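You operate a simulated robot arm through the tools that you are given. There is no shell and no other tool.

You are at the controls of a simulated robot arm. One attempt, no reset.

TASK
Pour water for two: fill the red cup and the green cup.
Fine: each up to its band without a spill; put the carafe back; stand the red cup on the green saucer and the green cup on the orange coaster. Set down upright: water carafe, what you pick out.

It is judged by the outcome, as a careful person would: the job done as asked, and still so three seconds after it is handed in. It fails if anything else is knocked over, pushed out of place, dropped, spilled or broken.

THE ROBOT
A 7-joint arm with a two-finger parallel gripper, fixed in place. Base frame: the origin is on the floor under the middle of its stand, x ahead of it, y to its left, z up; the work surface is at about z = 0.8. Readings come in m, rad, newtons and seconds.
With the tool pointing down near the work surface it reaches from about 0.34 to 0.78 m from the base axis. Its first joint turns from -2.897 to 2.897 rad. Payload 3.91 kg.
Tool frame: the origin (TCP) lies between the finger pads and is the grasp point; the fingertips stand 0.03 m ahead of it; z points along the fingers, y is the line along which they close. Largest opening 0.11 m; finger width 0.02, thickness 0.01; the body of the gripper, 0.048 by 0.112 m, starts 0.055 m behind the TCP.
Orientation is told as [roll, pitch, yaw] about the base's x, y, z axes, in that order, counted from this pose: with the fingers straight down and closing along the base's y, the tool's x points along the base's -x, its y along +y and its z along -z.

THE INTERFACE
- The arm moves only by the tool jog_arm. Its argument "targets" is a list that holds one entry, the list of rows, each a list of 6 numbers: the shift along the tool's x, y, z in m, then the turn, a rotation vector about the tool's x, y, z in rad. In form: [[[x, y, z, ax, ay, az], ...]]. A call has 1 to 20 rows; each row shifts and turns the commanded pose from where the row before left it, along the tool's axes as they then stand. "fingers" is the gripper command, from -1 (fully open) to 1 (shut), values between in proportion, set as the call begins (left out, the last holds). Rows are played at 5 a second. More than 0.05 m and 0.15 rad between two rows, or a gripper value outside its range, and nothing of the call is played. Where a pose cannot be reached the arm comes as near as it can. A force on the tool above 40 N (or 10 N above the force at the start of the call, whichever is more), or a blocked arm, ends the call early, and 0.2 s more pass. Each finger travels about 0.153 m/s and halts on what it meets, pressing with about 27 N; the grip force reading is that of the motor and also rises with nothing between the fingers. The clock runs only during rows and for 0.2 s after the last one: add rows that do not move to give the fingers time. It gives the time, the measured TCP pose, the force on the tool (base axes), the opening and the grip force at its end, in the units of the frame above (readings bear some noise), with the torque about the TCP (base axes, N m) and any sound that the robot's microphone picked up.
- Cameras (640 x 400 px; columns grow to the right, rows downward): "scene" is fixed at [0.0565, 0.4879, 1.3629]; the picture's right is [-0.68, -0.73, 0.00], its down [-0.27, 0.25, -0.93] and it looks along [0.68, -0.64, -0.37] (base axes); focal length 345 px, centre (320, 200). "wrist" rides on the gripper at [0.077, 0.007, -0.114] in the tool frame; the picture's right is [-0.09, 1.00, 0.00], its down [-0.80, -0.07, -0.59] and it looks along [-0.59, -0.05, 0.80] (tool axes); focal length 270 px, centre (320, 200). There is no depth. A picture from a camera that has moved, and an enlarged one, comes with that camera's place and axes in the base frame and with its lens. The place of the scene camera against the robot may be out by one fixed shift of up to 0.018 m in any direction.
- capture(camera): a new picture of that camera. The clock stands still meanwhile.
- raise_lower(by): slides the trunk up (or, below 0, down) by that many m; the arm rides with it, the base frame stays. It gives what a move gives, with no picture.
- enlarge(camera, box): a new picture of the part [left, top, right, bottom] of that camera's present view, enlarged. The clock stands still meanwhile.
- hand_in(): hands the job in; it is judged then, once.

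Places have to be worked out from the pictures, the camera data and where the tool is seen. Open the gripper and draw the arm clear of the work before you hand the job in, unless the task says otherwise.

The tools are called after ">>>" as name(argument=value, ...) on one line, values as JSON. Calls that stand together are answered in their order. jog_arm: Moves the arm, as the interface text tells. Its arguments: {"type":"object","properties":{"targets":{"type":"array"},"fingers":{"type":"number"}},"required":["targets"]} The other tools are called the same way: raise_lower (by) moves the trunk up or down; capture (camera) takes a picture; enlarge (camera, box) takes an enlarged picture of a part of a camera's view; hand_in () hands the job in.

At the start:

```text
t: 0.0
eef_pos: [0.4255, -0.1112, 1.2339]
tool_rot: [0.0, 0.0, -0.001]
contact_force: [-0.6, 0.7, -0.9]
ft_torque: [-0.01, 0.0, -0.02]
opening: 0.11
gripper_force: 0.0
trunk travel left (down, up): [-0.55, 0.06]
```

scene: 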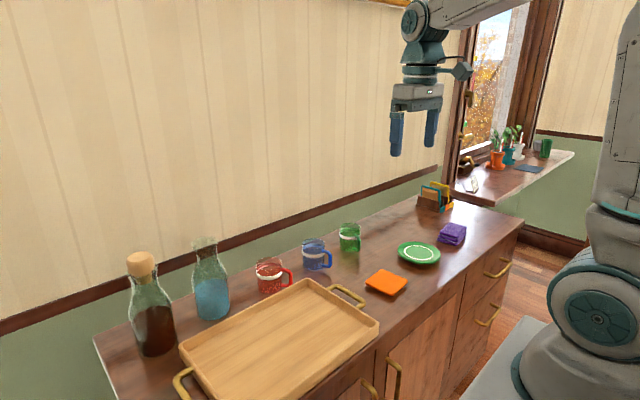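
wrist: 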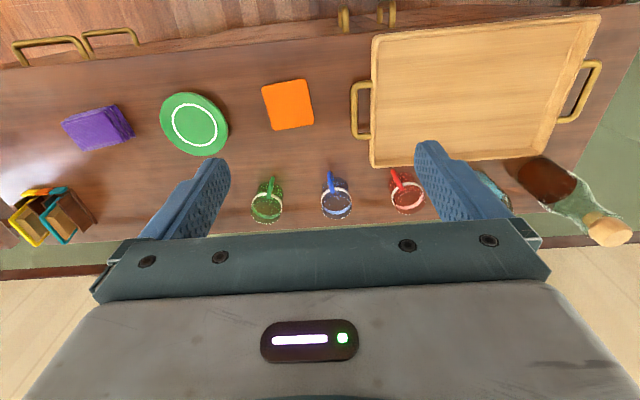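

I'll start by looking closely at the scene from both cameras before moving anything.

>>> enlarge(camera="scene", box=[100, 210, 260, 370])

>>> enlarge(camera="scene", box=[240, 210, 380, 310])

>>> enlarge(camera="scene", box=[340, 170, 500, 310])

>>> enlarge(camera="wrist", box=[220, 60, 460, 240])

```text
2.50 times, centred on (180, 290) of scene
camera zoom: at [0.0565, 0.4879, 1.3629], right [-0.68, -0.73, 0.0], down [-0.27, 0.25, -0.93], along [0.68, -0.64, -0.37], focal length 862 px, centre (670, -25)
```

zoom: 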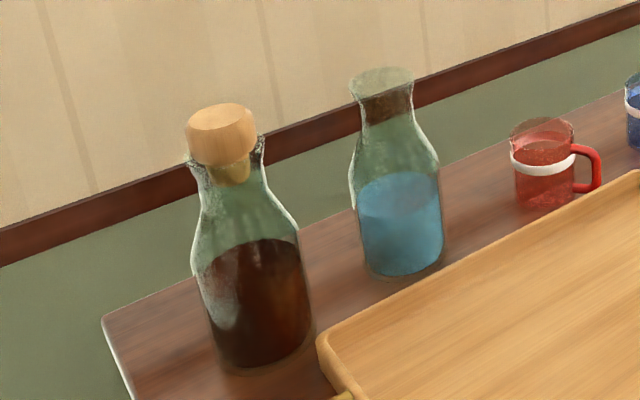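

```text
4.00 times, centred on (310, 260) of scene
camera zoom: at [0.0565, 0.4879, 1.3629], right [-0.68, -0.73, 0.0], down [-0.27, 0.25, -0.93], along [0.68, -0.64, -0.37], focal length 1380 px, centre (360, -40)
```

zoom: 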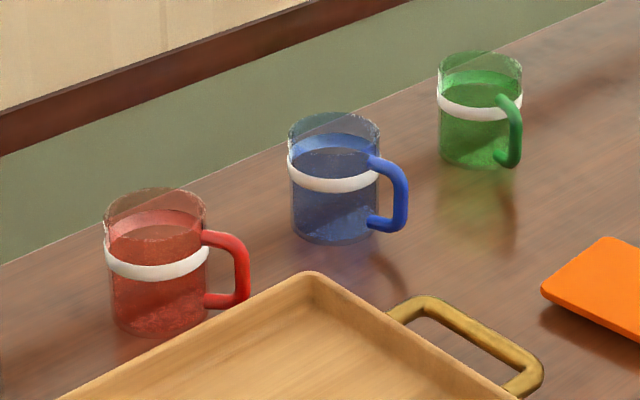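

```text
2.86 times, centred on (420, 240) of scene
camera zoom: at [0.0565, 0.4879, 1.3629], right [-0.68, -0.73, 0.0], down [-0.27, 0.25, -0.93], along [0.68, -0.64, -0.37], focal length 986 px, centre (34, 86)
```

zoom: 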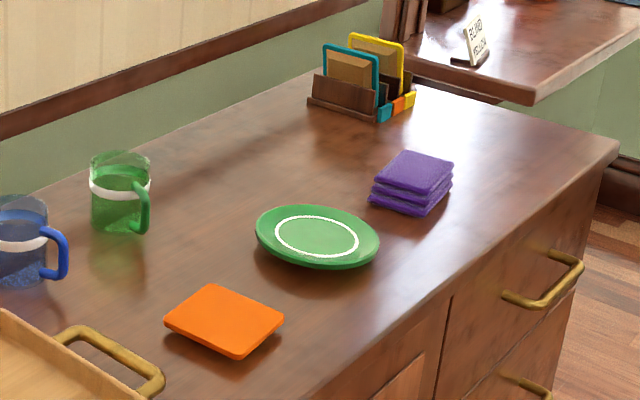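

```text
2.22 times, centred on (340, 150) of wrist
camera zoom: at [0.3487, -0.1042, 1.349], right [0.09, 1.0, 0.0], down [0.8, -0.07, 0.59], along [0.59, -0.05, -0.8], focal length 601 px, centre (276, 311)
```

zoom: 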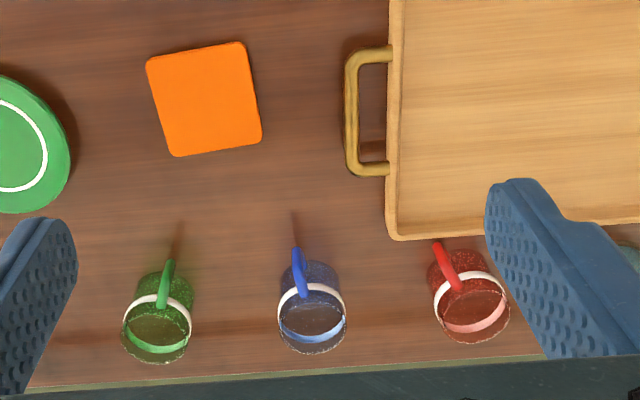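

Cups look empty with white bands about 60% up; the water carafe (open, blue water) stands left behind the tray, and the corked dark bottle must be left alone. I'll shift the wrist camera to the left to locate the carafe and red cup better.

>>> jog_arm(targets=[[[0, 0.05, 0, 0, 0, 0], [0, 0.05, 0, 0, 0, 0], [0, 0.05, 0, 0, 0, 0], [0, 0.05, 0, 0, 0, 0], [0, 0.05, 0, 0, 0, 0], [0, 0.04, 0, 0, 0, 0], [0, 0, 0, 0, 0, 0]]], fingers=-1)

>>> capture(camera="wrist")

>>> capture(camera="scene")

```text
t: 1.6
eef_pos: [0.4268, 0.1794, 1.2327]
tool_rot: [-0.001, -0.001, 0.0]
contact_force: [0.5, 0.2, 0.1]
ft_torque: [0.0, 0.01, 0.0]
opening: 0.11
gripper_force: 0.1
trunk travel left (down, up): [-0.55, 0.06]
```

```text
taken
camera wrist: at [0.3488, 0.1863, 1.3488], right [0.09, 1.0, 0.0], down [0.8, -0.07, 0.59], along [0.59, -0.05, -0.8], focal length 270 px, centre (320, 200)
```

wrist: 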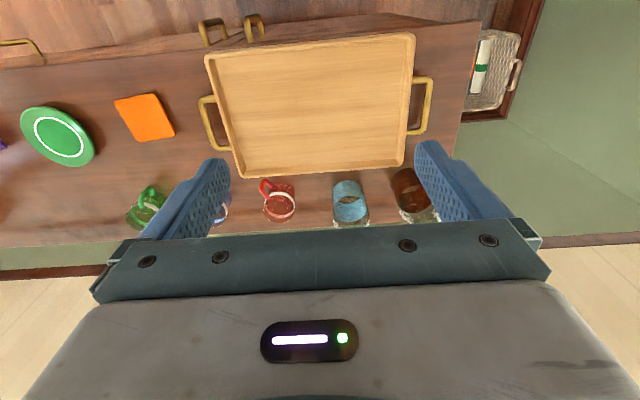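

```text
taken
```

scene: 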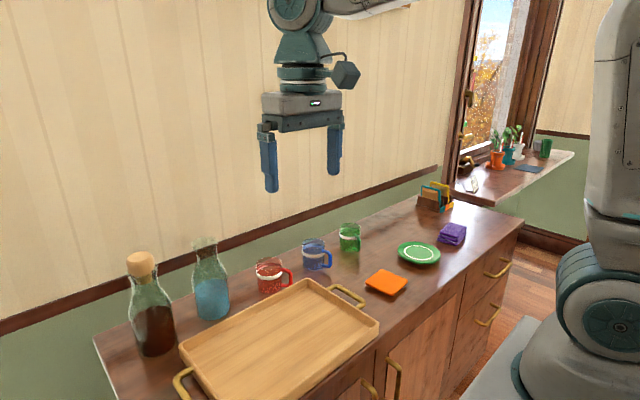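

The wrist view now shows the carafe and red cup; I'll enlarge that area to measure.

>>> enlarge(camera="wrist", box=[225, 150, 435, 230])

>>> enlarge(camera="wrist", box=[0, 80, 240, 240])

```text
3.05 times, centred on (330, 190) of wrist
camera zoom: at [0.3488, 0.1863, 1.3488], right [0.09, 1.0, 0.0], down [0.8, -0.07, 0.59], along [0.59, -0.05, -0.8], focal length 824 px, centre (290, 230)
```

zoom: 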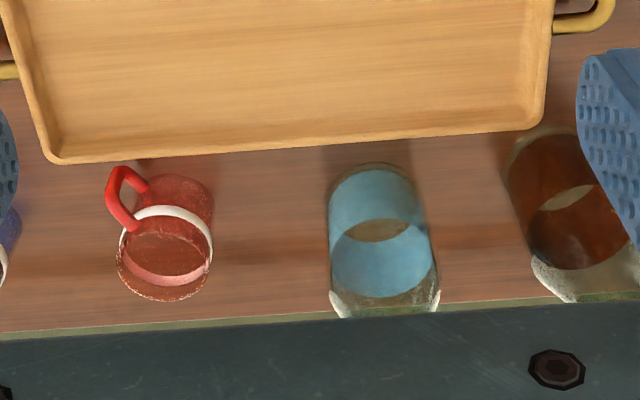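

```text
2.50 times, centred on (120, 160) of wrist
camera zoom: at [0.3488, 0.1863, 1.3488], right [0.09, 1.0, 0.0], down [0.8, -0.07, 0.59], along [0.59, -0.05, -0.8], focal length 676 px, centre (820, 300)
```

zoom: 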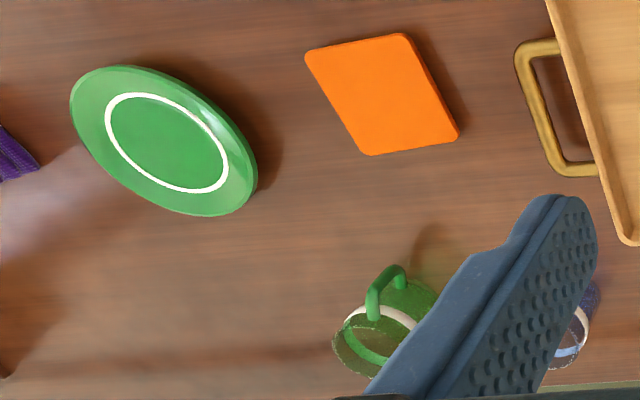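

Estimates so far: carafe about (0.73, 0.225), radius ~0.039, height ~0.20; red cup (0.72, 0.06), blue (0.715, -0.10), green (0.714, -0.258), saucer (0.531, -0.386), coaster (0.509, -0.186). I'll test a horizontal tool pose high up in free air to see how the arm lies.

>>> jog_arm(targets=[[[-0.05, 0, 0, 0, 0, 0], [-0.05, 0, 0, 0, 0, 0], [-0.05, 0, 0, 0, 0, 0], [0, 0, 0, 0, -0.14, 0], [0, 0, 0, 0, -0.14, 0], [0, 0, 0, 0, -0.14, 0], [0, 0, 0, 0, -0.14, 0], [0, 0, 0, 0, -0.14, 0], [0, 0, 0, 0, -0.14, 0], [0, 0, 0, 0, -0.14, 0], [0, 0, 0, 0, -0.14, 0], [0, 0, 0, 0, -0.14, 0], [0, 0, 0, 0, -0.14, 0], [0, 0, 0, 0, -0.14, 0], [0, 0, 0, 0, 0, 0], [0, 0, 0, 0, 0, 0]]])

>>> capture(camera="scene")

>>> capture(camera="wrist")

```text
t: 5.0
eef_pos: [0.5756, 0.1792, 1.2334]
tool_rot: [0.001, -1.539, -0.001]
contact_force: [-0.1, -0.4, 0.1]
ft_torque: [0.0, -0.03, 0.0]
opening: 0.1101
gripper_force: 0.1
trunk travel left (down, up): [-0.55, 0.06]
```

```text
taken
```

scene: 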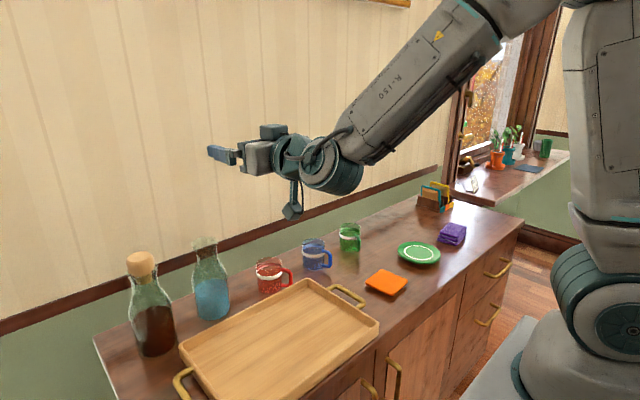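

```text
taken
camera wrist: at [0.4586, 0.186, 1.1609], right [0.0, 1.0, 0.09], down [-0.57, -0.07, 0.82], along [0.82, -0.05, 0.57], focal length 270 px, centre (320, 200)
```

wrist: 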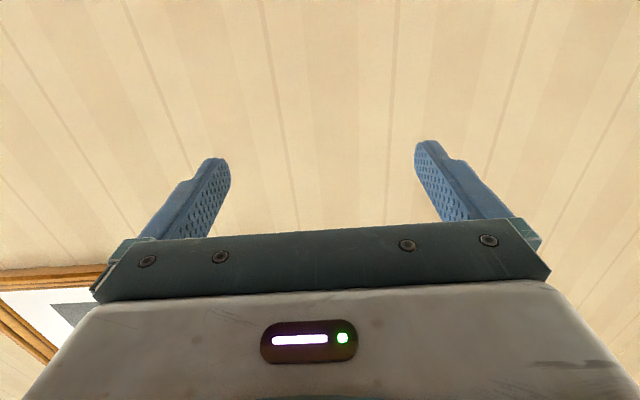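

The horizontal pose is reachable; the camera bracket hangs below the hand there, so I want the tool rolled half a turn so the camera is on top. I'll test that roll here in free air (+ direction).

>>> jog_arm(targets=[[[0, 0, 0, 0, 0, 0.145], [0, 0, 0, 0, 0, 0.145], [0, 0, 0, 0, 0, 0.145], [0, 0, 0, 0, 0, 0.145], [0, 0, 0, 0, 0, 0.145], [0, 0, 0, 0, 0, 0.145], [0, 0, 0, 0, 0, 0.145], [0, 0, 0, 0, 0, 0.145], [0, 0, 0, 0, 0, 0.145], [0, 0, 0, 0, 0, 0.145], [0, 0, 0, 0, 0, 0.145], [0, 0, 0, 0, 0, 0.145], [0, 0, 0, 0, 0, 0.145], [0, 0, 0, 0, 0, 0.145], [0, 0, 0, 0, 0, 0.145], [0, 0, 0, 0, 0, 0.145], [0, 0, 0, 0, 0, 0], [0, 0, 0, 0, 0, 0]]])

>>> capture(camera="scene")

```text
t: 8.8
eef_pos: [0.5656, 0.0862, 1.3316]
tool_rot: [1.511, 0.741, -1.594]
contact_force: [0.4, 1.1, -0.3]
ft_torque: [0.0, 0.02, 0.04]
opening: 0.1097
gripper_force: 0.1
out of reach, approached as far as the arm can: row 12, 13, 14, 15, 16
trunk travel left (down, up): [-0.55, 0.06]
```

```text
taken
```

scene: 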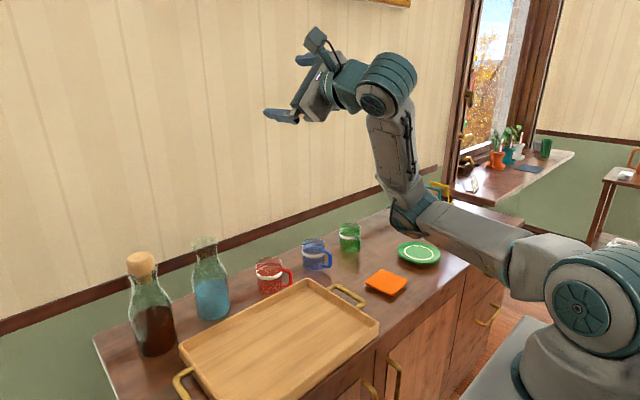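

The IK swung the elbow low toward the table's right end. Before moving again I'll check the elbow's clearance and that nothing was touched.

>>> enlarge(camera="scene", box=[340, 160, 540, 300])

>>> capture(camera="wrist")

```text
2.86 times, centred on (440, 230) of scene
camera zoom: at [0.0565, 0.4879, 1.3629], right [-0.68, -0.73, 0.0], down [-0.27, 0.25, -0.93], along [0.68, -0.64, -0.37], focal length 986 px, centre (-23, 114)
```

zoom: 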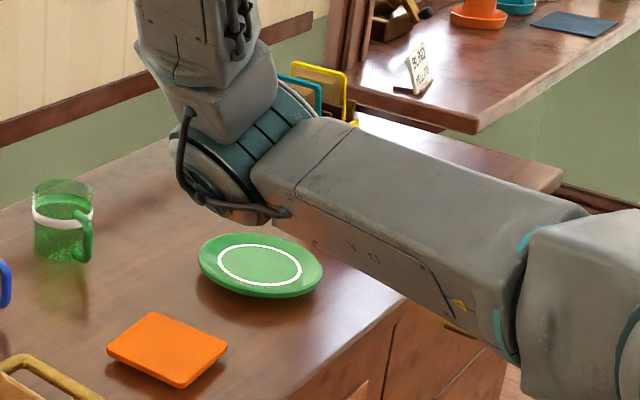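

```text
taken
camera wrist: at [0.4516, 0.1378, 1.3949], right [0.04, -0.74, 0.68], down [-0.61, -0.55, -0.57], along [0.79, -0.39, -0.47], focal length 270 px, centre (320, 200)
```

wrist: 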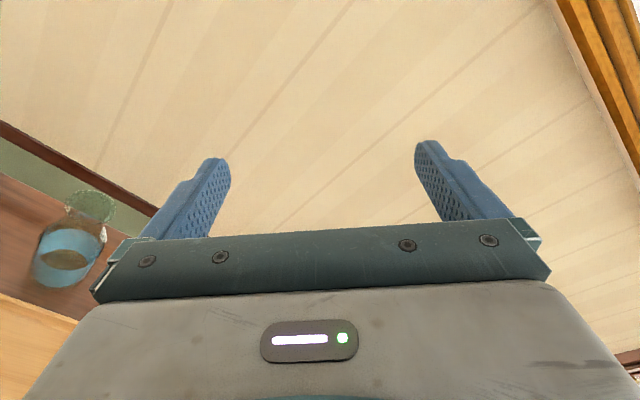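

No sound or contact was reported and the items I can see stand untouched. I'll reverse the roll exactly and check the arm returns to its elbow-up posture.

>>> jog_arm(targets=[[[0, 0, 0, 0, 0, -0.145], [0, 0, 0, 0, 0, -0.145], [0, 0, 0, 0, 0, -0.145], [0, 0, 0, 0, 0, -0.145], [0, 0, 0, 0, 0, -0.145], [0, 0, 0, 0, 0, -0.145], [0, 0, 0, 0, 0, -0.145], [0, 0, 0, 0, 0, -0.145], [0, 0, 0, 0, 0, 0]]])

>>> capture(camera="scene")

```text
t: 10.8
eef_pos: [0.5665, 0.0878, 1.3322]
tool_rot: [1.537, -0.413, -1.556]
contact_force: [0.1, -0.9, 0.2]
ft_torque: [0.01, -0.05, 0.0]
opening: 0.1098
gripper_force: 0.1
trunk travel left (down, up): [-0.55, 0.06]
```

```text
taken
```

scene: 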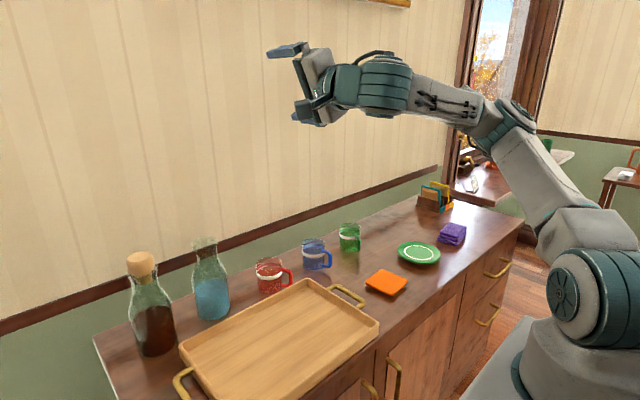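

The commanded pose was clamped, so I'm still rolled by about +1.16 rad. The roll limit seems to be in the + direction; the − direction should be free, so I'll grasp without the flip and pour by − roll. Rolling back now.

>>> jog_arm(targets=[[[0, 0, 0, 0, 0, -0.1447], [0, 0, 0, 0, 0, -0.1447], [0, 0, 0, 0, 0, -0.1447], [0, 0, 0, 0, 0, -0.1447], [0, 0, 0, 0, 0, -0.1447], [0, 0, 0, 0, 0, -0.1447], [0, 0, 0, 0, 0, -0.1447], [0, 0, 0, 0, 0, -0.1447], [0, 0, 0, 0, 0, 0]]])

>>> capture(camera="scene")

```text
t: 12.8
eef_pos: [0.5647, 0.088, 1.3307]
tool_rot: [0.034, -1.538, -0.036]
contact_force: [0.2, 0.1, 0.0]
ft_torque: [-0.02, -0.02, -0.01]
opening: 0.1098
gripper_force: 0.1
trunk travel left (down, up): [-0.55, 0.06]
```

```text
taken
```

scene: 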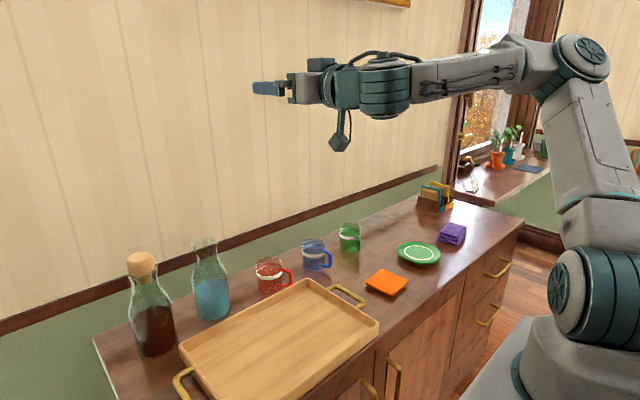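

The arm is back at horizontal with the elbow out to the right but high. I'll pitch the tool back to pointing down and re-check the posture.

>>> jog_arm(targets=[[[0, 0, 0, 0, 0.14, 0], [0, 0, 0, 0, 0.14, 0], [0, 0, 0, 0, 0.14, 0], [0, 0, 0, 0, 0.14, 0], [0, 0, 0, 0, 0.14, 0], [0, 0, 0, 0, 0.14, 0], [0, 0, 0, 0, 0.14, 0], [0, 0, 0, 0, 0.14, 0], [0, 0, 0, 0, 0.14, 0], [0, 0, 0, 0, 0.14, 0], [0, 0, 0, 0, 0.139, 0], [0, 0, 0, 0, 0, 0]]])

>>> capture(camera="scene")

>>> capture(camera="wrist")

```text
t: 15.4
eef_pos: [0.565, 0.0881, 1.3336]
tool_rot: [0.004, -0.001, 0.0]
contact_force: [0.2, -0.6, -0.1]
ft_torque: [0.01, -0.02, 0.01]
opening: 0.1101
gripper_force: 0.1
trunk travel left (down, up): [-0.55, 0.06]
```

```text
taken
```

scene: 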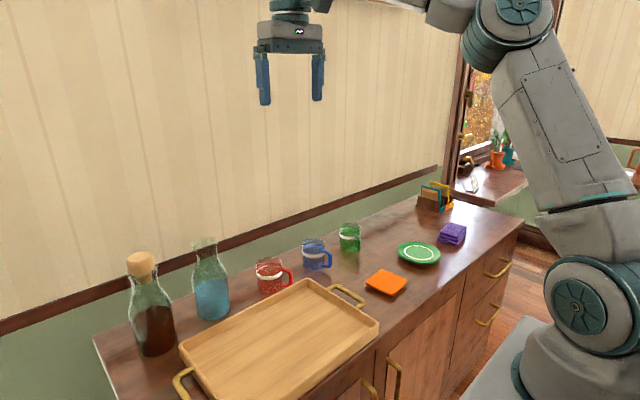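

```text
taken
camera wrist: at [0.4872, 0.0942, 1.448], right [0.09, 1.0, 0.0], down [0.8, -0.07, 0.59], along [0.59, -0.05, -0.8], focal length 270 px, centre (320, 200)
```

wrist: 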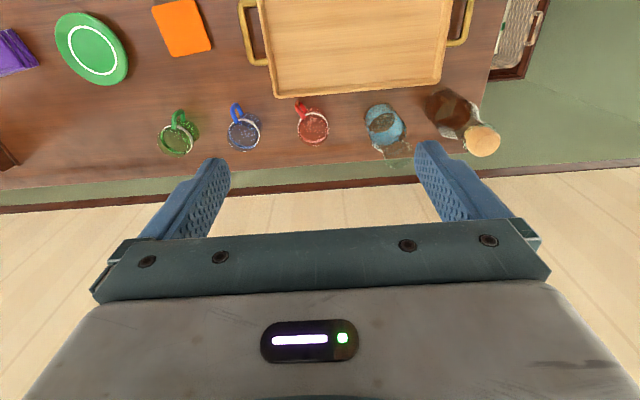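

Posture is fine now and everything is undisturbed. This nearer view lets me triangulate the objects again, so I'll enlarge it.

>>> enlarge(camera="wrist", box=[280, 70, 520, 190])

>>> enlarge(camera="wrist", box=[40, 0, 280, 170])

```text
2.67 times, centred on (400, 130) of wrist
camera zoom: at [0.4872, 0.0942, 1.448], right [0.09, 1.0, 0.0], down [0.8, -0.07, 0.59], along [0.59, -0.05, -0.8], focal length 721 px, centre (107, 387)
```

zoom: 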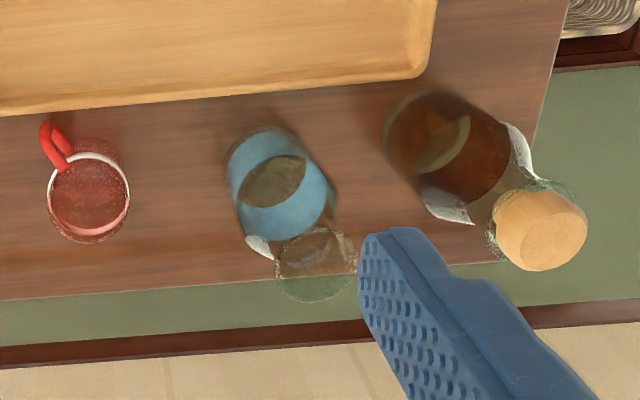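

```text
2.35 times, centred on (160, 85) of wrist
camera zoom: at [0.4872, 0.0942, 1.448], right [0.09, 1.0, 0.0], down [0.8, -0.07, 0.59], along [0.59, -0.05, -0.8], focal length 636 px, centre (696, 471)
```

zoom: 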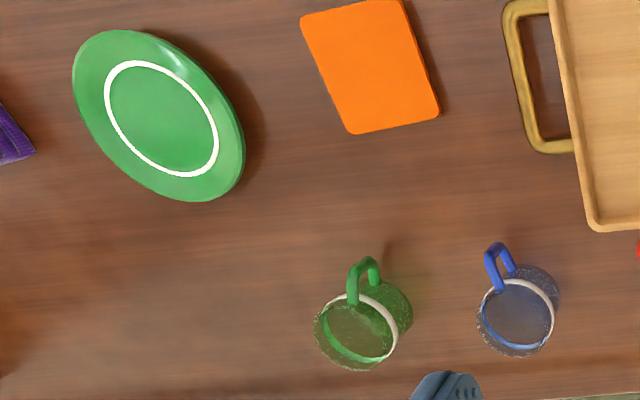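

Refined positions: red cup (0.719, 0.059), green cup (0.715, -0.255), carafe axis (0.727, 0.222). Plan: move the empty cups onto saucer/coaster first, then pour there. I'll go above the red cup with a slight yaw so the finger clears its handle.

>>> jog_arm(targets=[[[-0.01925, -0.0036, 0.0413, 0, 0, 0], [-0.01925, -0.0036, 0.0413, 0, 0, 0], [-0.01925, -0.0036, 0.0413, 0, 0, 0], [-0.01925, -0.0036, 0.0413, 0, 0, 0], [-0.01925, -0.0036, 0.0413, 0, 0, 0], [-0.01925, -0.0036, 0.0413, 0, 0, 0], [-0.01925, -0.0036, 0.0413, 0, 0, 0], [-0.01925, -0.0036, 0.0413, 0, 0, 0], [0, 0, 0, 0, 0, -0.15], [0, 0, 0, 0, 0, -0.15], [0, 0, 0, 0, 0, 0], [0, 0, 0, 0, 0, 0]]], fingers=-1)

>>> capture(camera="wrist")

>>> capture(camera="scene")

```text
t: 18.0
eef_pos: [0.7187, 0.0597, 1.0015]
tool_rot: [0.001, -0.001, 0.299]
contact_force: [0.3, 0.7, 0.0]
ft_torque: [-0.01, 0.03, 0.02]
opening: 0.1099
gripper_force: 0.2
trunk travel left (down, up): [-0.55, 0.06]
```

```text
taken
camera wrist: at [0.6429, 0.0433, 1.1174], right [-0.21, 0.98, 0.0], down [0.79, 0.17, 0.6], along [0.58, 0.13, -0.8], focal length 270 px, centre (320, 200)
```

wrist: 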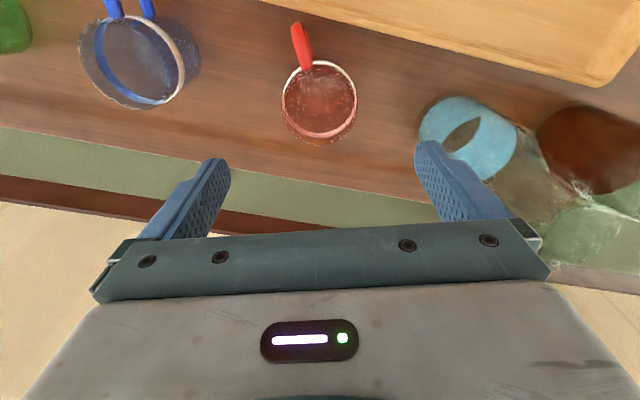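

```text
taken
```

scene: 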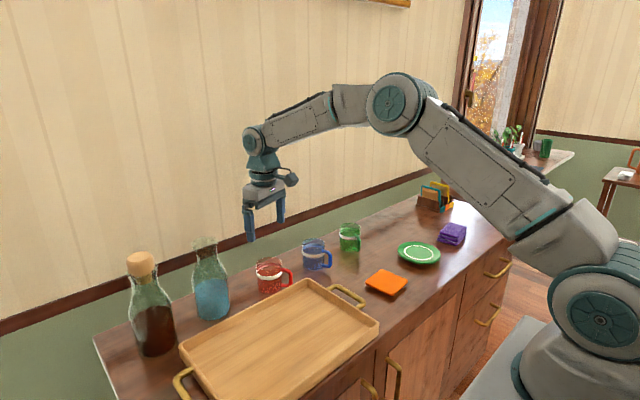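

The red cup shows between the fingers with its handle pointing back to the robot side. I'll enlarge to refine its centre.

>>> enlarge(camera="wrist", box=[240, 10, 400, 160])

>>> enlarge(camera="wrist", box=[400, 60, 640, 260])

```text
2.67 times, centred on (320, 85) of wrist
camera zoom: at [0.6429, 0.0433, 1.1174], right [-0.21, 0.98, 0.0], down [0.79, 0.17, 0.6], along [0.58, 0.13, -0.8], focal length 721 px, centre (320, 507)
```

zoom: 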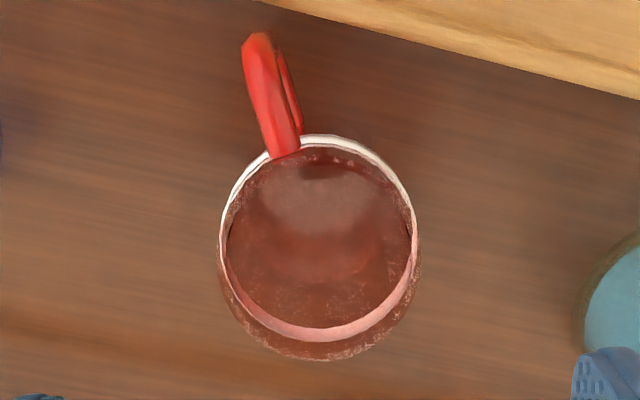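

```text
2.00 times, centred on (520, 160) of wrist
camera zoom: at [0.6429, 0.0433, 1.1174], right [-0.21, 0.98, 0.0], down [0.79, 0.17, 0.6], along [0.58, 0.13, -0.8], focal length 541 px, centre (-80, 280)
```

zoom: 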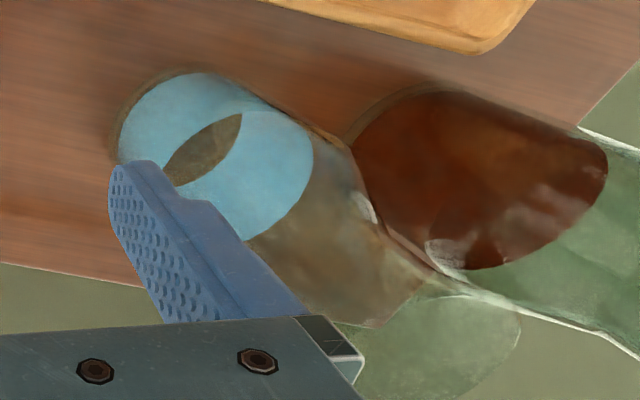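

Cup centre computes to about (0.715, 0.059), well centred along the closing line. Correcting by 3 mm and descending to grasp height z≈0.845.

>>> jog_arm(targets=[[[0.0033, 0.001, 0.03, 0, 0, 0], [0, 0, 0.03, 0, 0, 0], [0, 0, 0.03, 0, 0, 0], [0, 0, 0.03, 0, 0, 0], [0, 0, 0.02, 0, 0, 0], [0, 0, 0.0165, 0, 0, 0], [0, 0, 0, 0, 0, 0]]], fingers=-1)

>>> capture(camera="wrist")

>>> enlarge(camera="scene", box=[200, 180, 360, 320])

```text
t: 19.6
eef_pos: [0.7152, 0.0598, 0.8436]
tool_rot: [0.001, -0.003, 0.3]
contact_force: [-1.2, 0.1, -0.4]
ft_torque: [0.01, 0.0, 0.0]
opening: 0.1099
gripper_force: 0.0
trunk travel left (down, up): [-0.55, 0.06]
```

```text
taken
camera wrist: at [0.6385, 0.0432, 0.9605], right [-0.21, 0.98, 0.0], down [0.79, 0.17, 0.6], along [0.58, 0.13, -0.8], focal length 270 px, centre (320, 200)
```

wrist: 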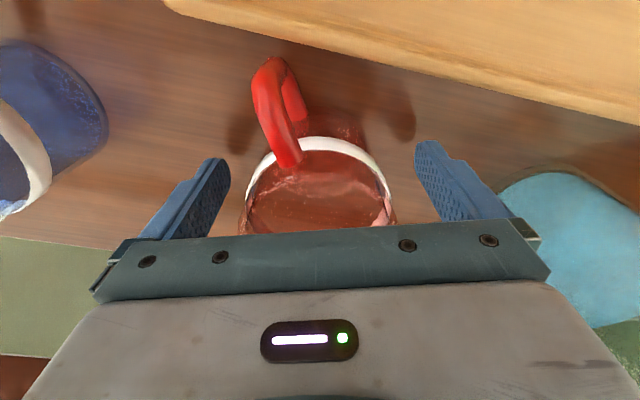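

```text
2.86 times, centred on (280, 250) of scene
camera zoom: at [0.0565, 0.4879, 1.3629], right [-0.68, -0.73, 0.0], down [-0.27, 0.25, -0.93], along [0.68, -0.64, -0.37], focal length 986 px, centre (434, 57)
```

zoom: 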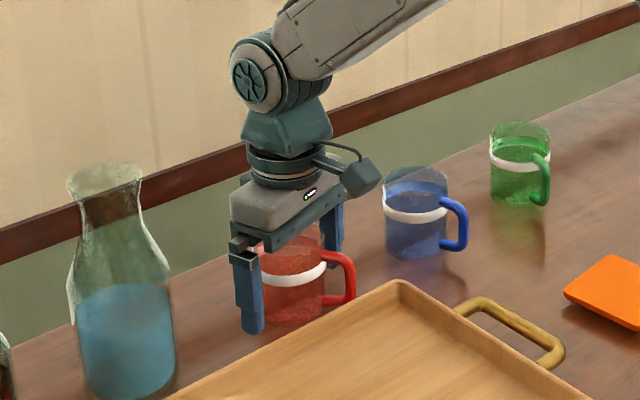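

The fingers straddle the red cup cleanly with the handle between the open sides. Closing the gripper.

>>> jog_arm(targets=[[[0, 0, 0, 0, 0, 0], [0, 0, 0, 0, 0, 0], [0, 0, 0, 0, 0, 0], [0, 0, 0, 0, 0, 0]]], fingers=1)

```text
t: 20.6
eef_pos: [0.7141, 0.058, 0.8453]
tool_rot: [0.002, -0.003, 0.299]
contact_force: [0.6, -0.5, -0.1]
ft_torque: [-0.02, -0.01, -0.01]
opening: 0.0621
gripper_force: 27.0
trunk travel left (down, up): [-0.55, 0.06]
```

Gripped at 62 mm with 27 N. Lifting gently straight up.

>>> jog_arm(targets=[[[0, 0, -0.01, 0, 0, 0], [0, 0, -0.02, 0, 0, 0], [0, 0, -0.03, 0, 0, 0], [0, 0, -0.03, 0, 0, 0], [0, 0, -0.03, 0, 0, 0], [0, 0, -0.03, 0, 0, 0], [0, 0, 0, 0, 0, 0]]], fingers=1)

>>> capture(camera="scene")

>>> capture(camera="wrist")

```text
t: 22.2
eef_pos: [0.716, 0.06, 0.9967]
tool_rot: [0.002, -0.002, 0.302]
contact_force: [0.0, -0.1, -1.9]
ft_torque: [0.0, -0.03, 0.02]
opening: 0.0618
gripper_force: 27.4
trunk travel left (down, up): [-0.55, 0.06]
```

```text
taken
```

scene: 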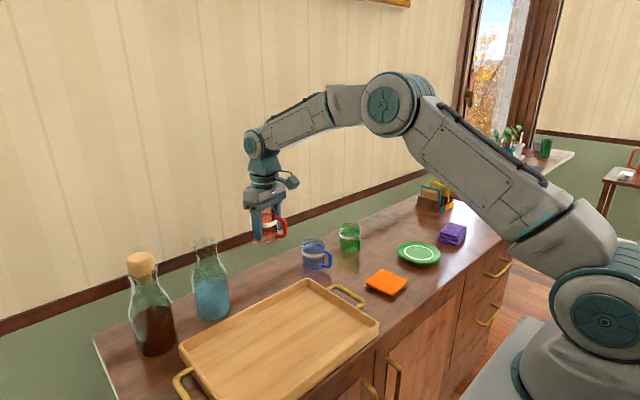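

```text
taken
camera wrist: at [0.6393, 0.0438, 1.1114], right [-0.21, 0.98, 0.0], down [0.79, 0.17, 0.6], along [0.58, 0.13, -0.8], focal length 270 px, centre (320, 200)
```

wrist: 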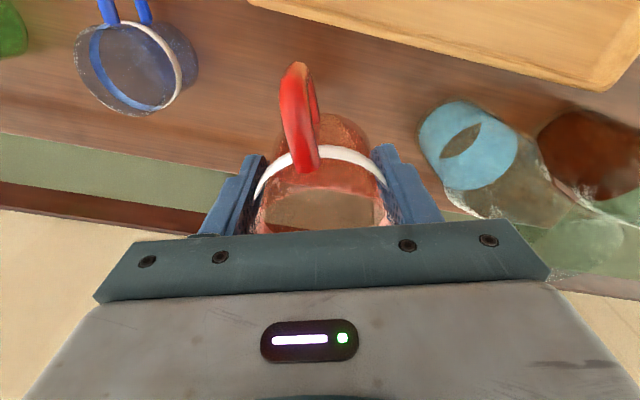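

Red cup is held upright (about 1.9 N). Carrying it across at this height to above the saucer at (0.529, -0.385).

>>> jog_arm(targets=[[[0.02819, -0.03362, 0, 0, 0, 0], [0.02819, -0.03362, 0, 0, 0, 0], [0.02819, -0.03362, 0, 0, 0, 0], [0.02819, -0.03362, 0, 0, 0, 0], [0.02819, -0.03362, 0, 0, 0, 0], [0.02819, -0.03362, 0, 0, 0, 0], [0.02819, -0.03362, 0, 0, 0, 0], [0.02819, -0.03362, 0, 0, 0, 0], [0.02819, -0.03362, 0, 0, 0, 0], [0.02819, -0.03362, 0, 0, 0, 0], [0.02819, -0.03362, 0, 0, 0, 0], [0, 0, 0, 0, 0, 0], [0, 0, 0, 0, 0, 0]]], fingers=1)

>>> capture(camera="wrist")

>>> capture(camera="scene")

```text
t: 25.0
eef_pos: [0.5281, -0.385, 0.9951]
tool_rot: [0.002, -0.001, 0.301]
contact_force: [0.1, 0.0, -1.3]
ft_torque: [0.01, 0.03, 0.02]
opening: 0.062
gripper_force: 27.1
trunk travel left (down, up): [-0.55, 0.06]
```

```text
taken
camera wrist: at [0.452, -0.4014, 1.1088], right [-0.21, 0.98, 0.0], down [0.79, 0.17, 0.6], along [0.58, 0.13, -0.8], focal length 270 px, centre (320, 200)
```

wrist: 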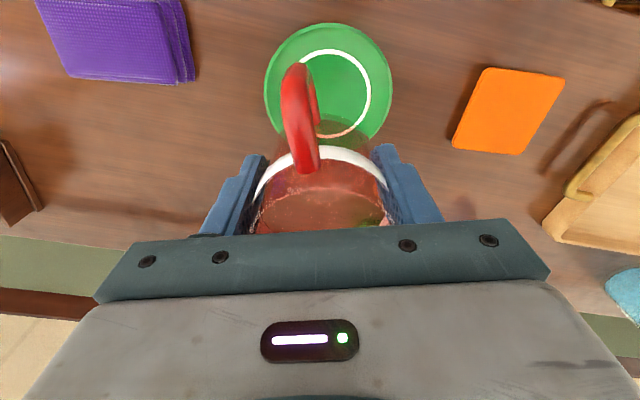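

```text
taken
```

scene: 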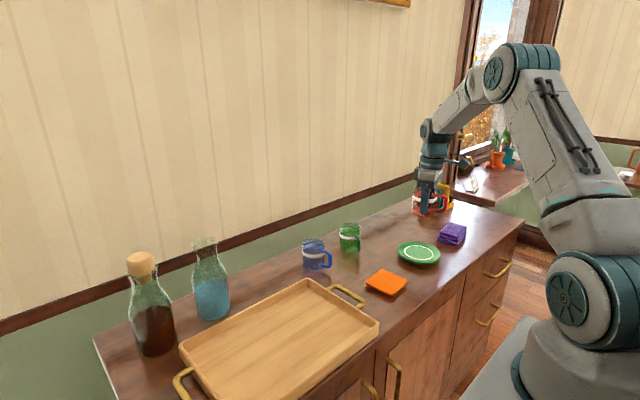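

The saucer lies beneath; I'll enlarge to check its centre against the tool position.

>>> enlarge(camera="wrist", box=[240, 0, 420, 160])

```text
2.50 times, centred on (330, 80) of wrist
camera zoom: at [0.452, -0.4014, 1.1088], right [-0.21, 0.98, 0.0], down [0.79, 0.17, 0.6], along [0.58, 0.13, -0.8], focal length 676 px, centre (295, 500)
```

zoom: 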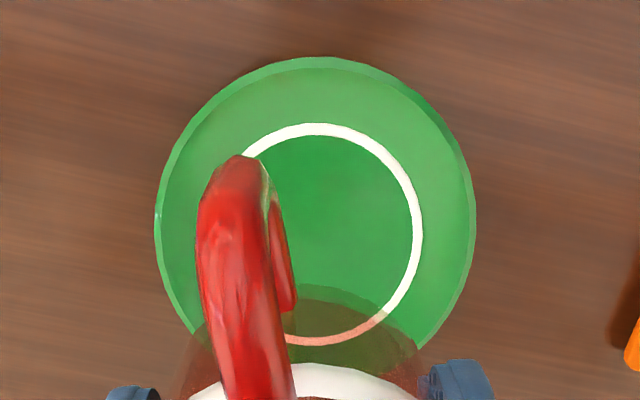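

Near view puts the saucer centre at about (0.528, -0.376), so I shift 9 mm in +y and lower the cup to just above the saucer.

>>> jog_arm(targets=[[[-0.0026, 0.0086, 0, 0, 0, 0], [0, 0, 0.03, 0, 0, 0], [0, 0, 0.03, 0, 0, 0], [0, 0, 0.03, 0, 0, 0], [0, 0, 0.02, 0, 0, 0], [0, 0, 0.015, 0, 0, 0], [0, 0, 0, 0, 0, 0]]], fingers=1)

>>> capture(camera="wrist")

>>> enlarge(camera="scene", box=[360, 170, 500, 280])

```text
t: 26.6
eef_pos: [0.5285, -0.3755, 0.8687]
tool_rot: [0.002, -0.002, 0.3]
contact_force: [-0.8, 0.1, -1.8]
ft_torque: [-0.02, -0.01, 0.01]
opening: 0.0617
gripper_force: 26.7
trunk travel left (down, up): [-0.55, 0.06]
```

```text
taken
camera wrist: at [0.4517, -0.3922, 0.9835], right [-0.21, 0.98, 0.0], down [0.79, 0.17, 0.6], along [0.58, 0.13, -0.8], focal length 270 px, centre (320, 200)
```

wrist: 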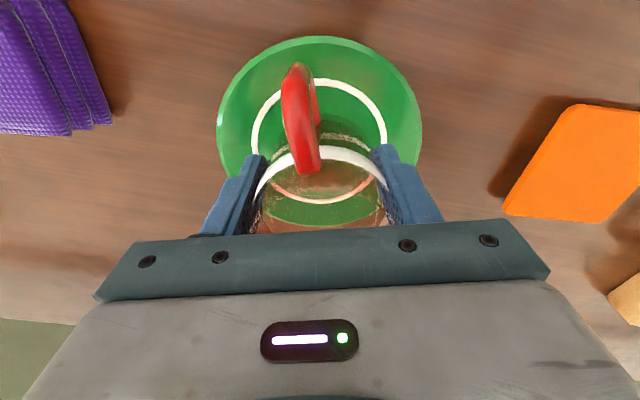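

```text
3.64 times, centred on (430, 225) of scene
camera zoom: at [0.0565, 0.4879, 1.3629], right [-0.68, -0.73, 0.0], down [-0.27, 0.25, -0.93], along [0.68, -0.64, -0.37], focal length 1254 px, centre (-80, 109)
```

zoom: 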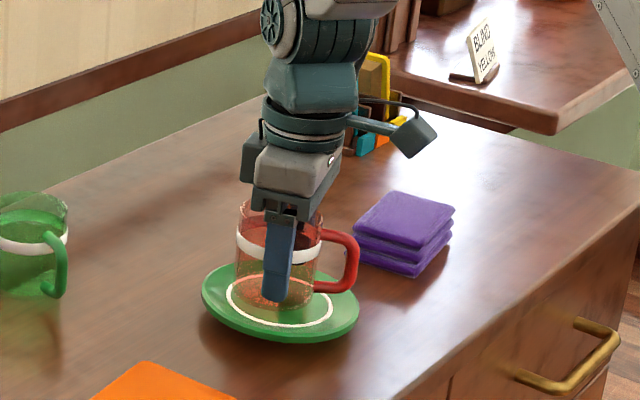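

The cup hovers centred over the ring. Lowering in small steps until I feel contact.

>>> jog_arm(targets=[[[0, 0, 0.004, 0, 0, 0], [0, 0, 0.003, 0, 0, 0], [0, 0, 0, 0, 0, 0]]], fingers=1)

```text
t: 27.4
eef_pos: [0.5285, -0.3762, 0.864]
tool_rot: [-0.002, -0.005, 0.299]
contact_force: [-0.3, 0.5, 17.2]
ft_torque: [0.04, 0.04, 0.19]
opening: 0.0621
gripper_force: 26.7
trunk travel left (down, up): [-0.55, 0.06]
```

Contact felt (17 N), so the cup bottom is on the saucer. I'll ease the pressure by 3 mm of command and then open the fingers partway.

>>> jog_arm(targets=[[[0, 0, -0.002, 0, 0, 0], [0, 0, -0.001, 0, 0, 0], [0, 0, 0, 0, 0, 0]]], fingers=1)

>>> enlarge(camera="scene", box=[360, 170, 500, 280])

```text
t: 28.2
eef_pos: [0.5265, -0.3758, 0.8645]
tool_rot: [0.003, -0.002, 0.297]
contact_force: [1.2, -1.2, 4.6]
ft_torque: [-0.17, -0.24, 0.01]
opening: 0.0617
gripper_force: 27.5
trunk travel left (down, up): [-0.55, 0.06]
```

```text
3.64 times, centred on (430, 225) of scene
camera zoom: at [0.0565, 0.4879, 1.3629], right [-0.68, -0.73, 0.0], down [-0.27, 0.25, -0.93], along [0.68, -0.64, -0.37], focal length 1254 px, centre (-80, 109)
```

zoom: 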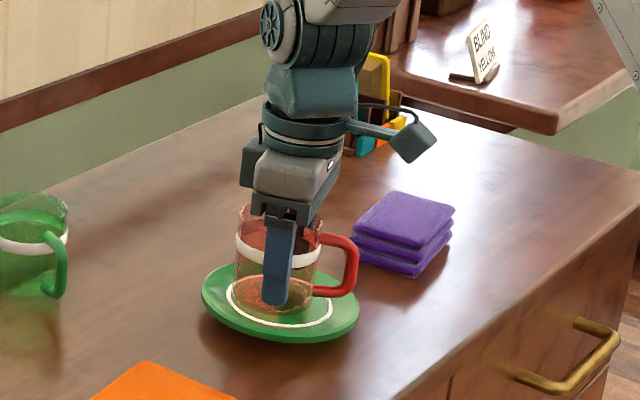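

The cup is seated on the saucer with light load. Opening the fingers partway.

>>> jog_arm(targets=[[[0, 0, 0, 0, 0, 0], [0, 0, 0, 0, 0, 0], [0, 0, 0, 0, 0, 0]]], fingers=-0.5)

>>> capture(camera="wrist")

```text
t: 29.0
eef_pos: [0.5265, -0.3765, 0.8646]
tool_rot: [0.002, -0.001, 0.298]
contact_force: [0.2, 0.6, -0.2]
ft_torque: [-0.03, 0.01, 0.01]
opening: 0.0825
gripper_force: 0.0
trunk travel left (down, up): [-0.55, 0.06]
```

```text
taken
camera wrist: at [0.4515, -0.392, 0.9799], right [-0.21, 0.98, 0.0], down [0.79, 0.17, 0.6], along [0.58, 0.13, -0.8], focal length 270 px, centre (320, 200)
```

wrist: 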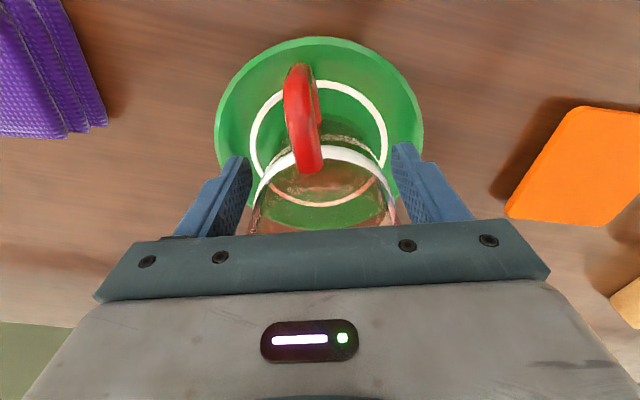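

Released cleanly. Rising straight up off the cup and looking at it.

>>> jog_arm(targets=[[[0, 0, -0.015, 0, 0, 0], [0, 0, -0.03, 0, 0, 0], [0, 0, -0.04, 0, 0, 0], [0, 0, -0.045, 0, 0, 0], [0, 0, -0.045, 0, 0, 0], [0, 0, 0, 0, 0, 0]]], fingers=-0.5)

>>> capture(camera="wrist")

>>> enlarge(camera="scene", box=[340, 180, 500, 310])

```text
t: 30.4
eef_pos: [0.528, -0.3747, 1.0411]
tool_rot: [0.003, -0.002, 0.3]
contact_force: [-0.3, -0.4, -0.7]
ft_torque: [-0.03, 0.03, -0.04]
opening: 0.0825
gripper_force: 0.1
trunk travel left (down, up): [-0.55, 0.06]
```

```text
taken
camera wrist: at [0.4519, -0.3918, 1.1563], right [-0.21, 0.98, 0.0], down [0.79, 0.17, 0.6], along [0.58, 0.13, -0.8], focal length 270 px, centre (320, 200)
```

wrist: 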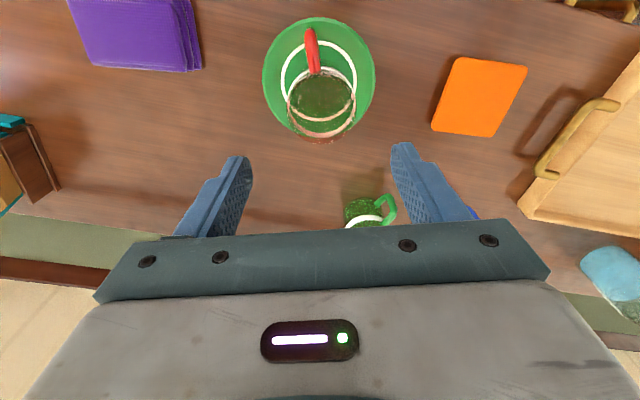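

```text
3.08 times, centred on (420, 245) of scene
camera zoom: at [0.0565, 0.4879, 1.3629], right [-0.68, -0.73, 0.0], down [-0.27, 0.25, -0.93], along [0.68, -0.64, -0.37], focal length 1062 px, centre (12, 62)
```

zoom: 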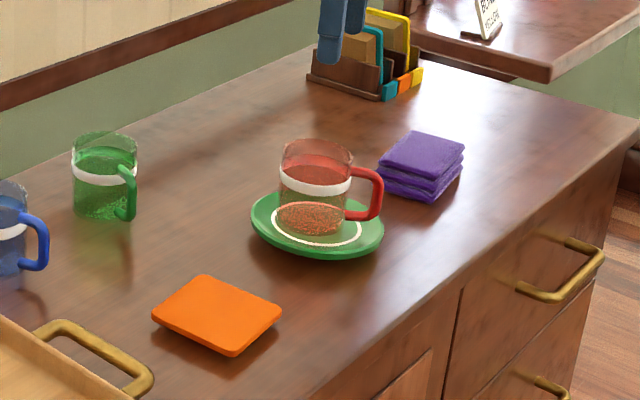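

Red cup stands upright, centred on the green saucer. Now to above the green cup at about (0.715, -0.255), turning the tool so the handle (pointing −x, slightly +y) falls between the finger sides.

>>> jog_arm(targets=[[[-0.0428, 0.0119, 0.008, 0, 0, 0], [-0.0428, 0.0119, 0.008, 0, 0, 0], [-0.0428, 0.0119, 0.008, 0, 0, 0], [-0.0428, 0.0119, 0.008, 0, 0, 0], [-0.0428, 0.0119, 0.008, 0, 0, 0], [0, 0, 0, 0, 0, 0.15], [0, 0, 0, 0, 0, 0.15], [0, 0, 0, 0, 0, 0.15], [0, 0, 0, 0, 0, 0.15], [0, 0, 0, 0, 0, 0], [0, 0, 0, 0, 0, 0]]], fingers=-1)

>>> capture(camera="wrist")

>>> capture(camera="scene")

```text
t: 32.8
eef_pos: [0.7145, -0.2558, 1.0022]
tool_rot: [0.004, 0.0, -0.302]
contact_force: [-0.4, -0.6, 0.0]
ft_torque: [-0.01, -0.03, -0.04]
opening: 0.1102
gripper_force: 0.0
trunk travel left (down, up): [-0.55, 0.06]
```

```text
taken
camera wrist: at [0.643, -0.227, 1.1162], right [0.38, 0.93, 0.0], down [0.74, -0.31, 0.59], along [0.55, -0.22, -0.8], focal length 270 px, centre (320, 200)
```

wrist: 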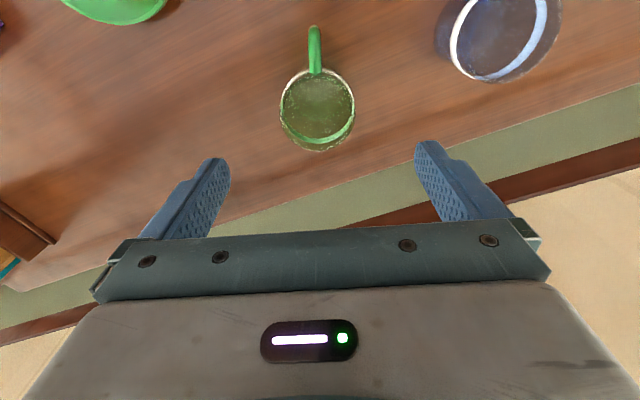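

```text
taken
```

scene: 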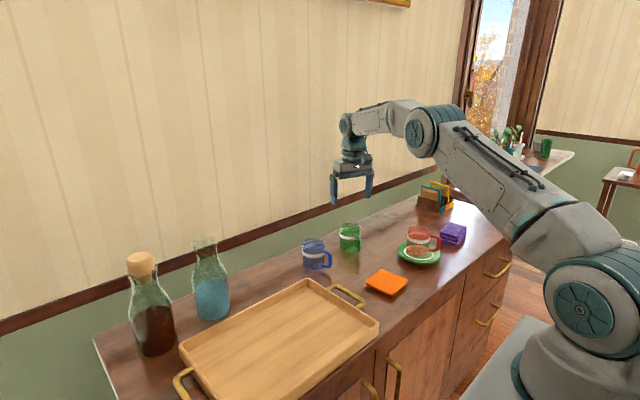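

Green cup's column matches the tool's centre column. Enlarging to check the fore-aft offset.

>>> enlarge(camera="wrist", box=[240, 10, 400, 160])

```text
2.67 times, centred on (320, 85) of wrist
camera zoom: at [0.643, -0.227, 1.1162], right [0.38, 0.93, 0.0], down [0.74, -0.31, 0.59], along [0.55, -0.22, -0.8], focal length 721 px, centre (320, 507)
```

zoom: 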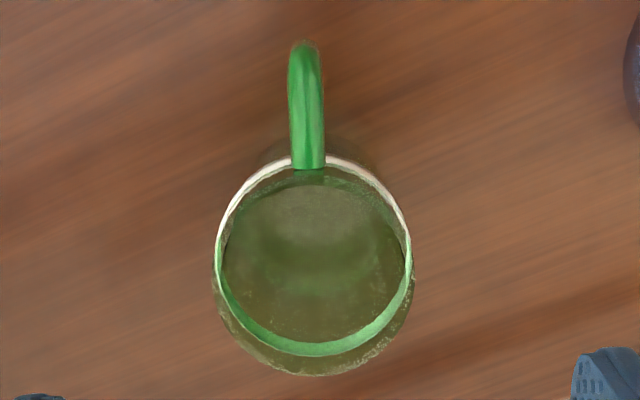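

Aligned within 2 mm. Descending to grasp the green cup.

>>> jog_arm(targets=[[[-0.001, -0.0018, 0.03, 0, 0, 0], [0, 0, 0.03, 0, 0, 0], [0, 0, 0.03, 0, 0, 0], [0, 0, 0.03, 0, 0, 0], [0, 0, 0.02, 0, 0, 0], [0, 0, 0.0165, 0, 0, 0], [0, 0, 0, 0, 0, 0]]], fingers=-1)

>>> capture(camera="wrist")

```text
t: 34.4
eef_pos: [0.7156, -0.2588, 0.8439]
tool_rot: [0.003, 0.001, -0.299]
contact_force: [-0.8, 0.3, 0.7]
ft_torque: [0.04, -0.04, 0.03]
opening: 0.1102
gripper_force: 0.2
trunk travel left (down, up): [-0.55, 0.06]
```

```text
taken
camera wrist: at [0.6435, -0.2289, 0.959], right [0.38, 0.93, 0.0], down [0.74, -0.31, 0.59], along [0.55, -0.22, -0.8], focal length 270 px, centre (320, 200)
```

wrist: 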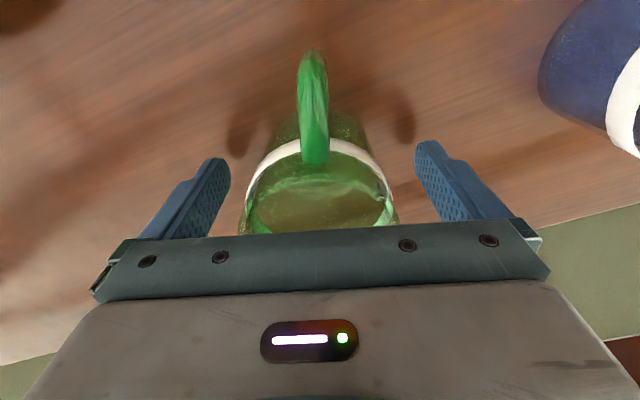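

The green cup is centred between the fingers. Closing, then lifting.

>>> jog_arm(targets=[[[0, 0, 0, 0, 0, 0], [0, 0, 0, 0, 0, 0], [0, 0, 0, 0, 0, 0], [0, 0, 0, 0, 0, 0], [0, 0, -0.01, 0, 0, 0], [0, 0, -0.02, 0, 0, 0], [0, 0, -0.03, 0, 0, 0], [0, 0, -0.03, 0, 0, 0], [0, 0, -0.03, 0, 0, 0], [0, 0, -0.03, 0, 0, 0], [0, 0, 0, 0, 0, 0]]], fingers=1)

>>> capture(camera="scene")

```text
t: 36.8
eef_pos: [0.7156, -0.2604, 0.9934]
tool_rot: [0.004, 0.001, -0.301]
contact_force: [0.5, -0.4, -1.5]
ft_torque: [-0.04, -0.03, -0.02]
opening: 0.0607
gripper_force: 26.9
trunk travel left (down, up): [-0.55, 0.06]
```

```text
taken
```

scene: 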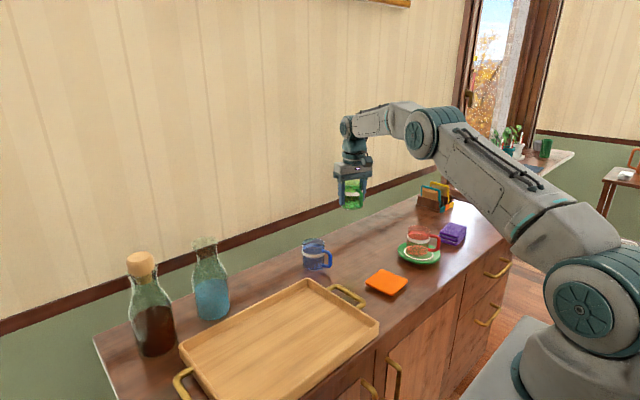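

Green cup held (about 1.6 N). Moving to above the orange coaster near (0.508, -0.185).

>>> jog_arm(targets=[[[0.0441, 0.0021, 0, 0, 0, 0], [0.0441, 0.0021, 0, 0, 0, 0], [0.0441, 0.0021, 0, 0, 0, 0], [0.0441, 0.0021, 0, 0, 0, 0], [0.0441, 0.0021, 0, 0, 0, 0], [0, 0, 0, 0, 0, 0], [0, 0, 0, 0, 0, 0]]], fingers=1)

>>> capture(camera="wrist")

>>> enlarge(camera="wrist", box=[240, 0, 420, 160])

```text
t: 38.4
eef_pos: [0.5086, -0.1833, 0.9936]
tool_rot: [0.004, -0.001, -0.3]
contact_force: [0.4, -1.3, -1.5]
ft_torque: [-0.03, 0.0, 0.02]
opening: 0.0605
gripper_force: 26.4
trunk travel left (down, up): [-0.55, 0.06]
```

```text
taken
camera wrist: at [0.4359, -0.1536, 1.1095], right [0.38, 0.93, 0.0], down [0.74, -0.31, 0.59], along [0.55, -0.22, -0.8], focal length 270 px, centre (320, 200)
```

wrist: 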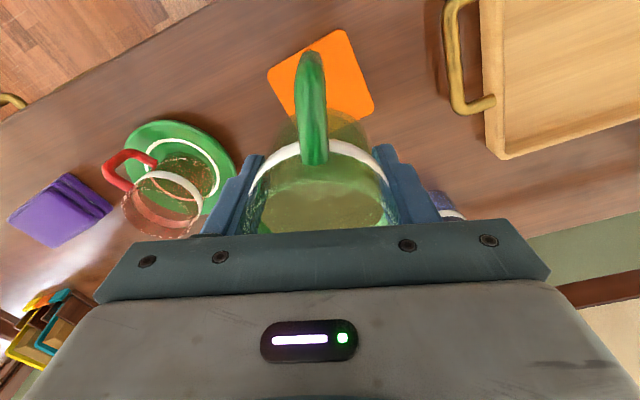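

```text
2.50 times, centred on (330, 80) of wrist
camera zoom: at [0.4359, -0.1536, 1.1095], right [0.38, 0.93, 0.0], down [0.74, -0.31, 0.59], along [0.55, -0.22, -0.8], focal length 676 px, centre (295, 500)
```

zoom: 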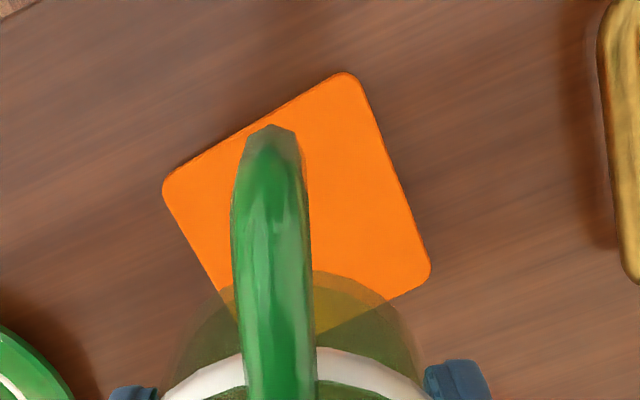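

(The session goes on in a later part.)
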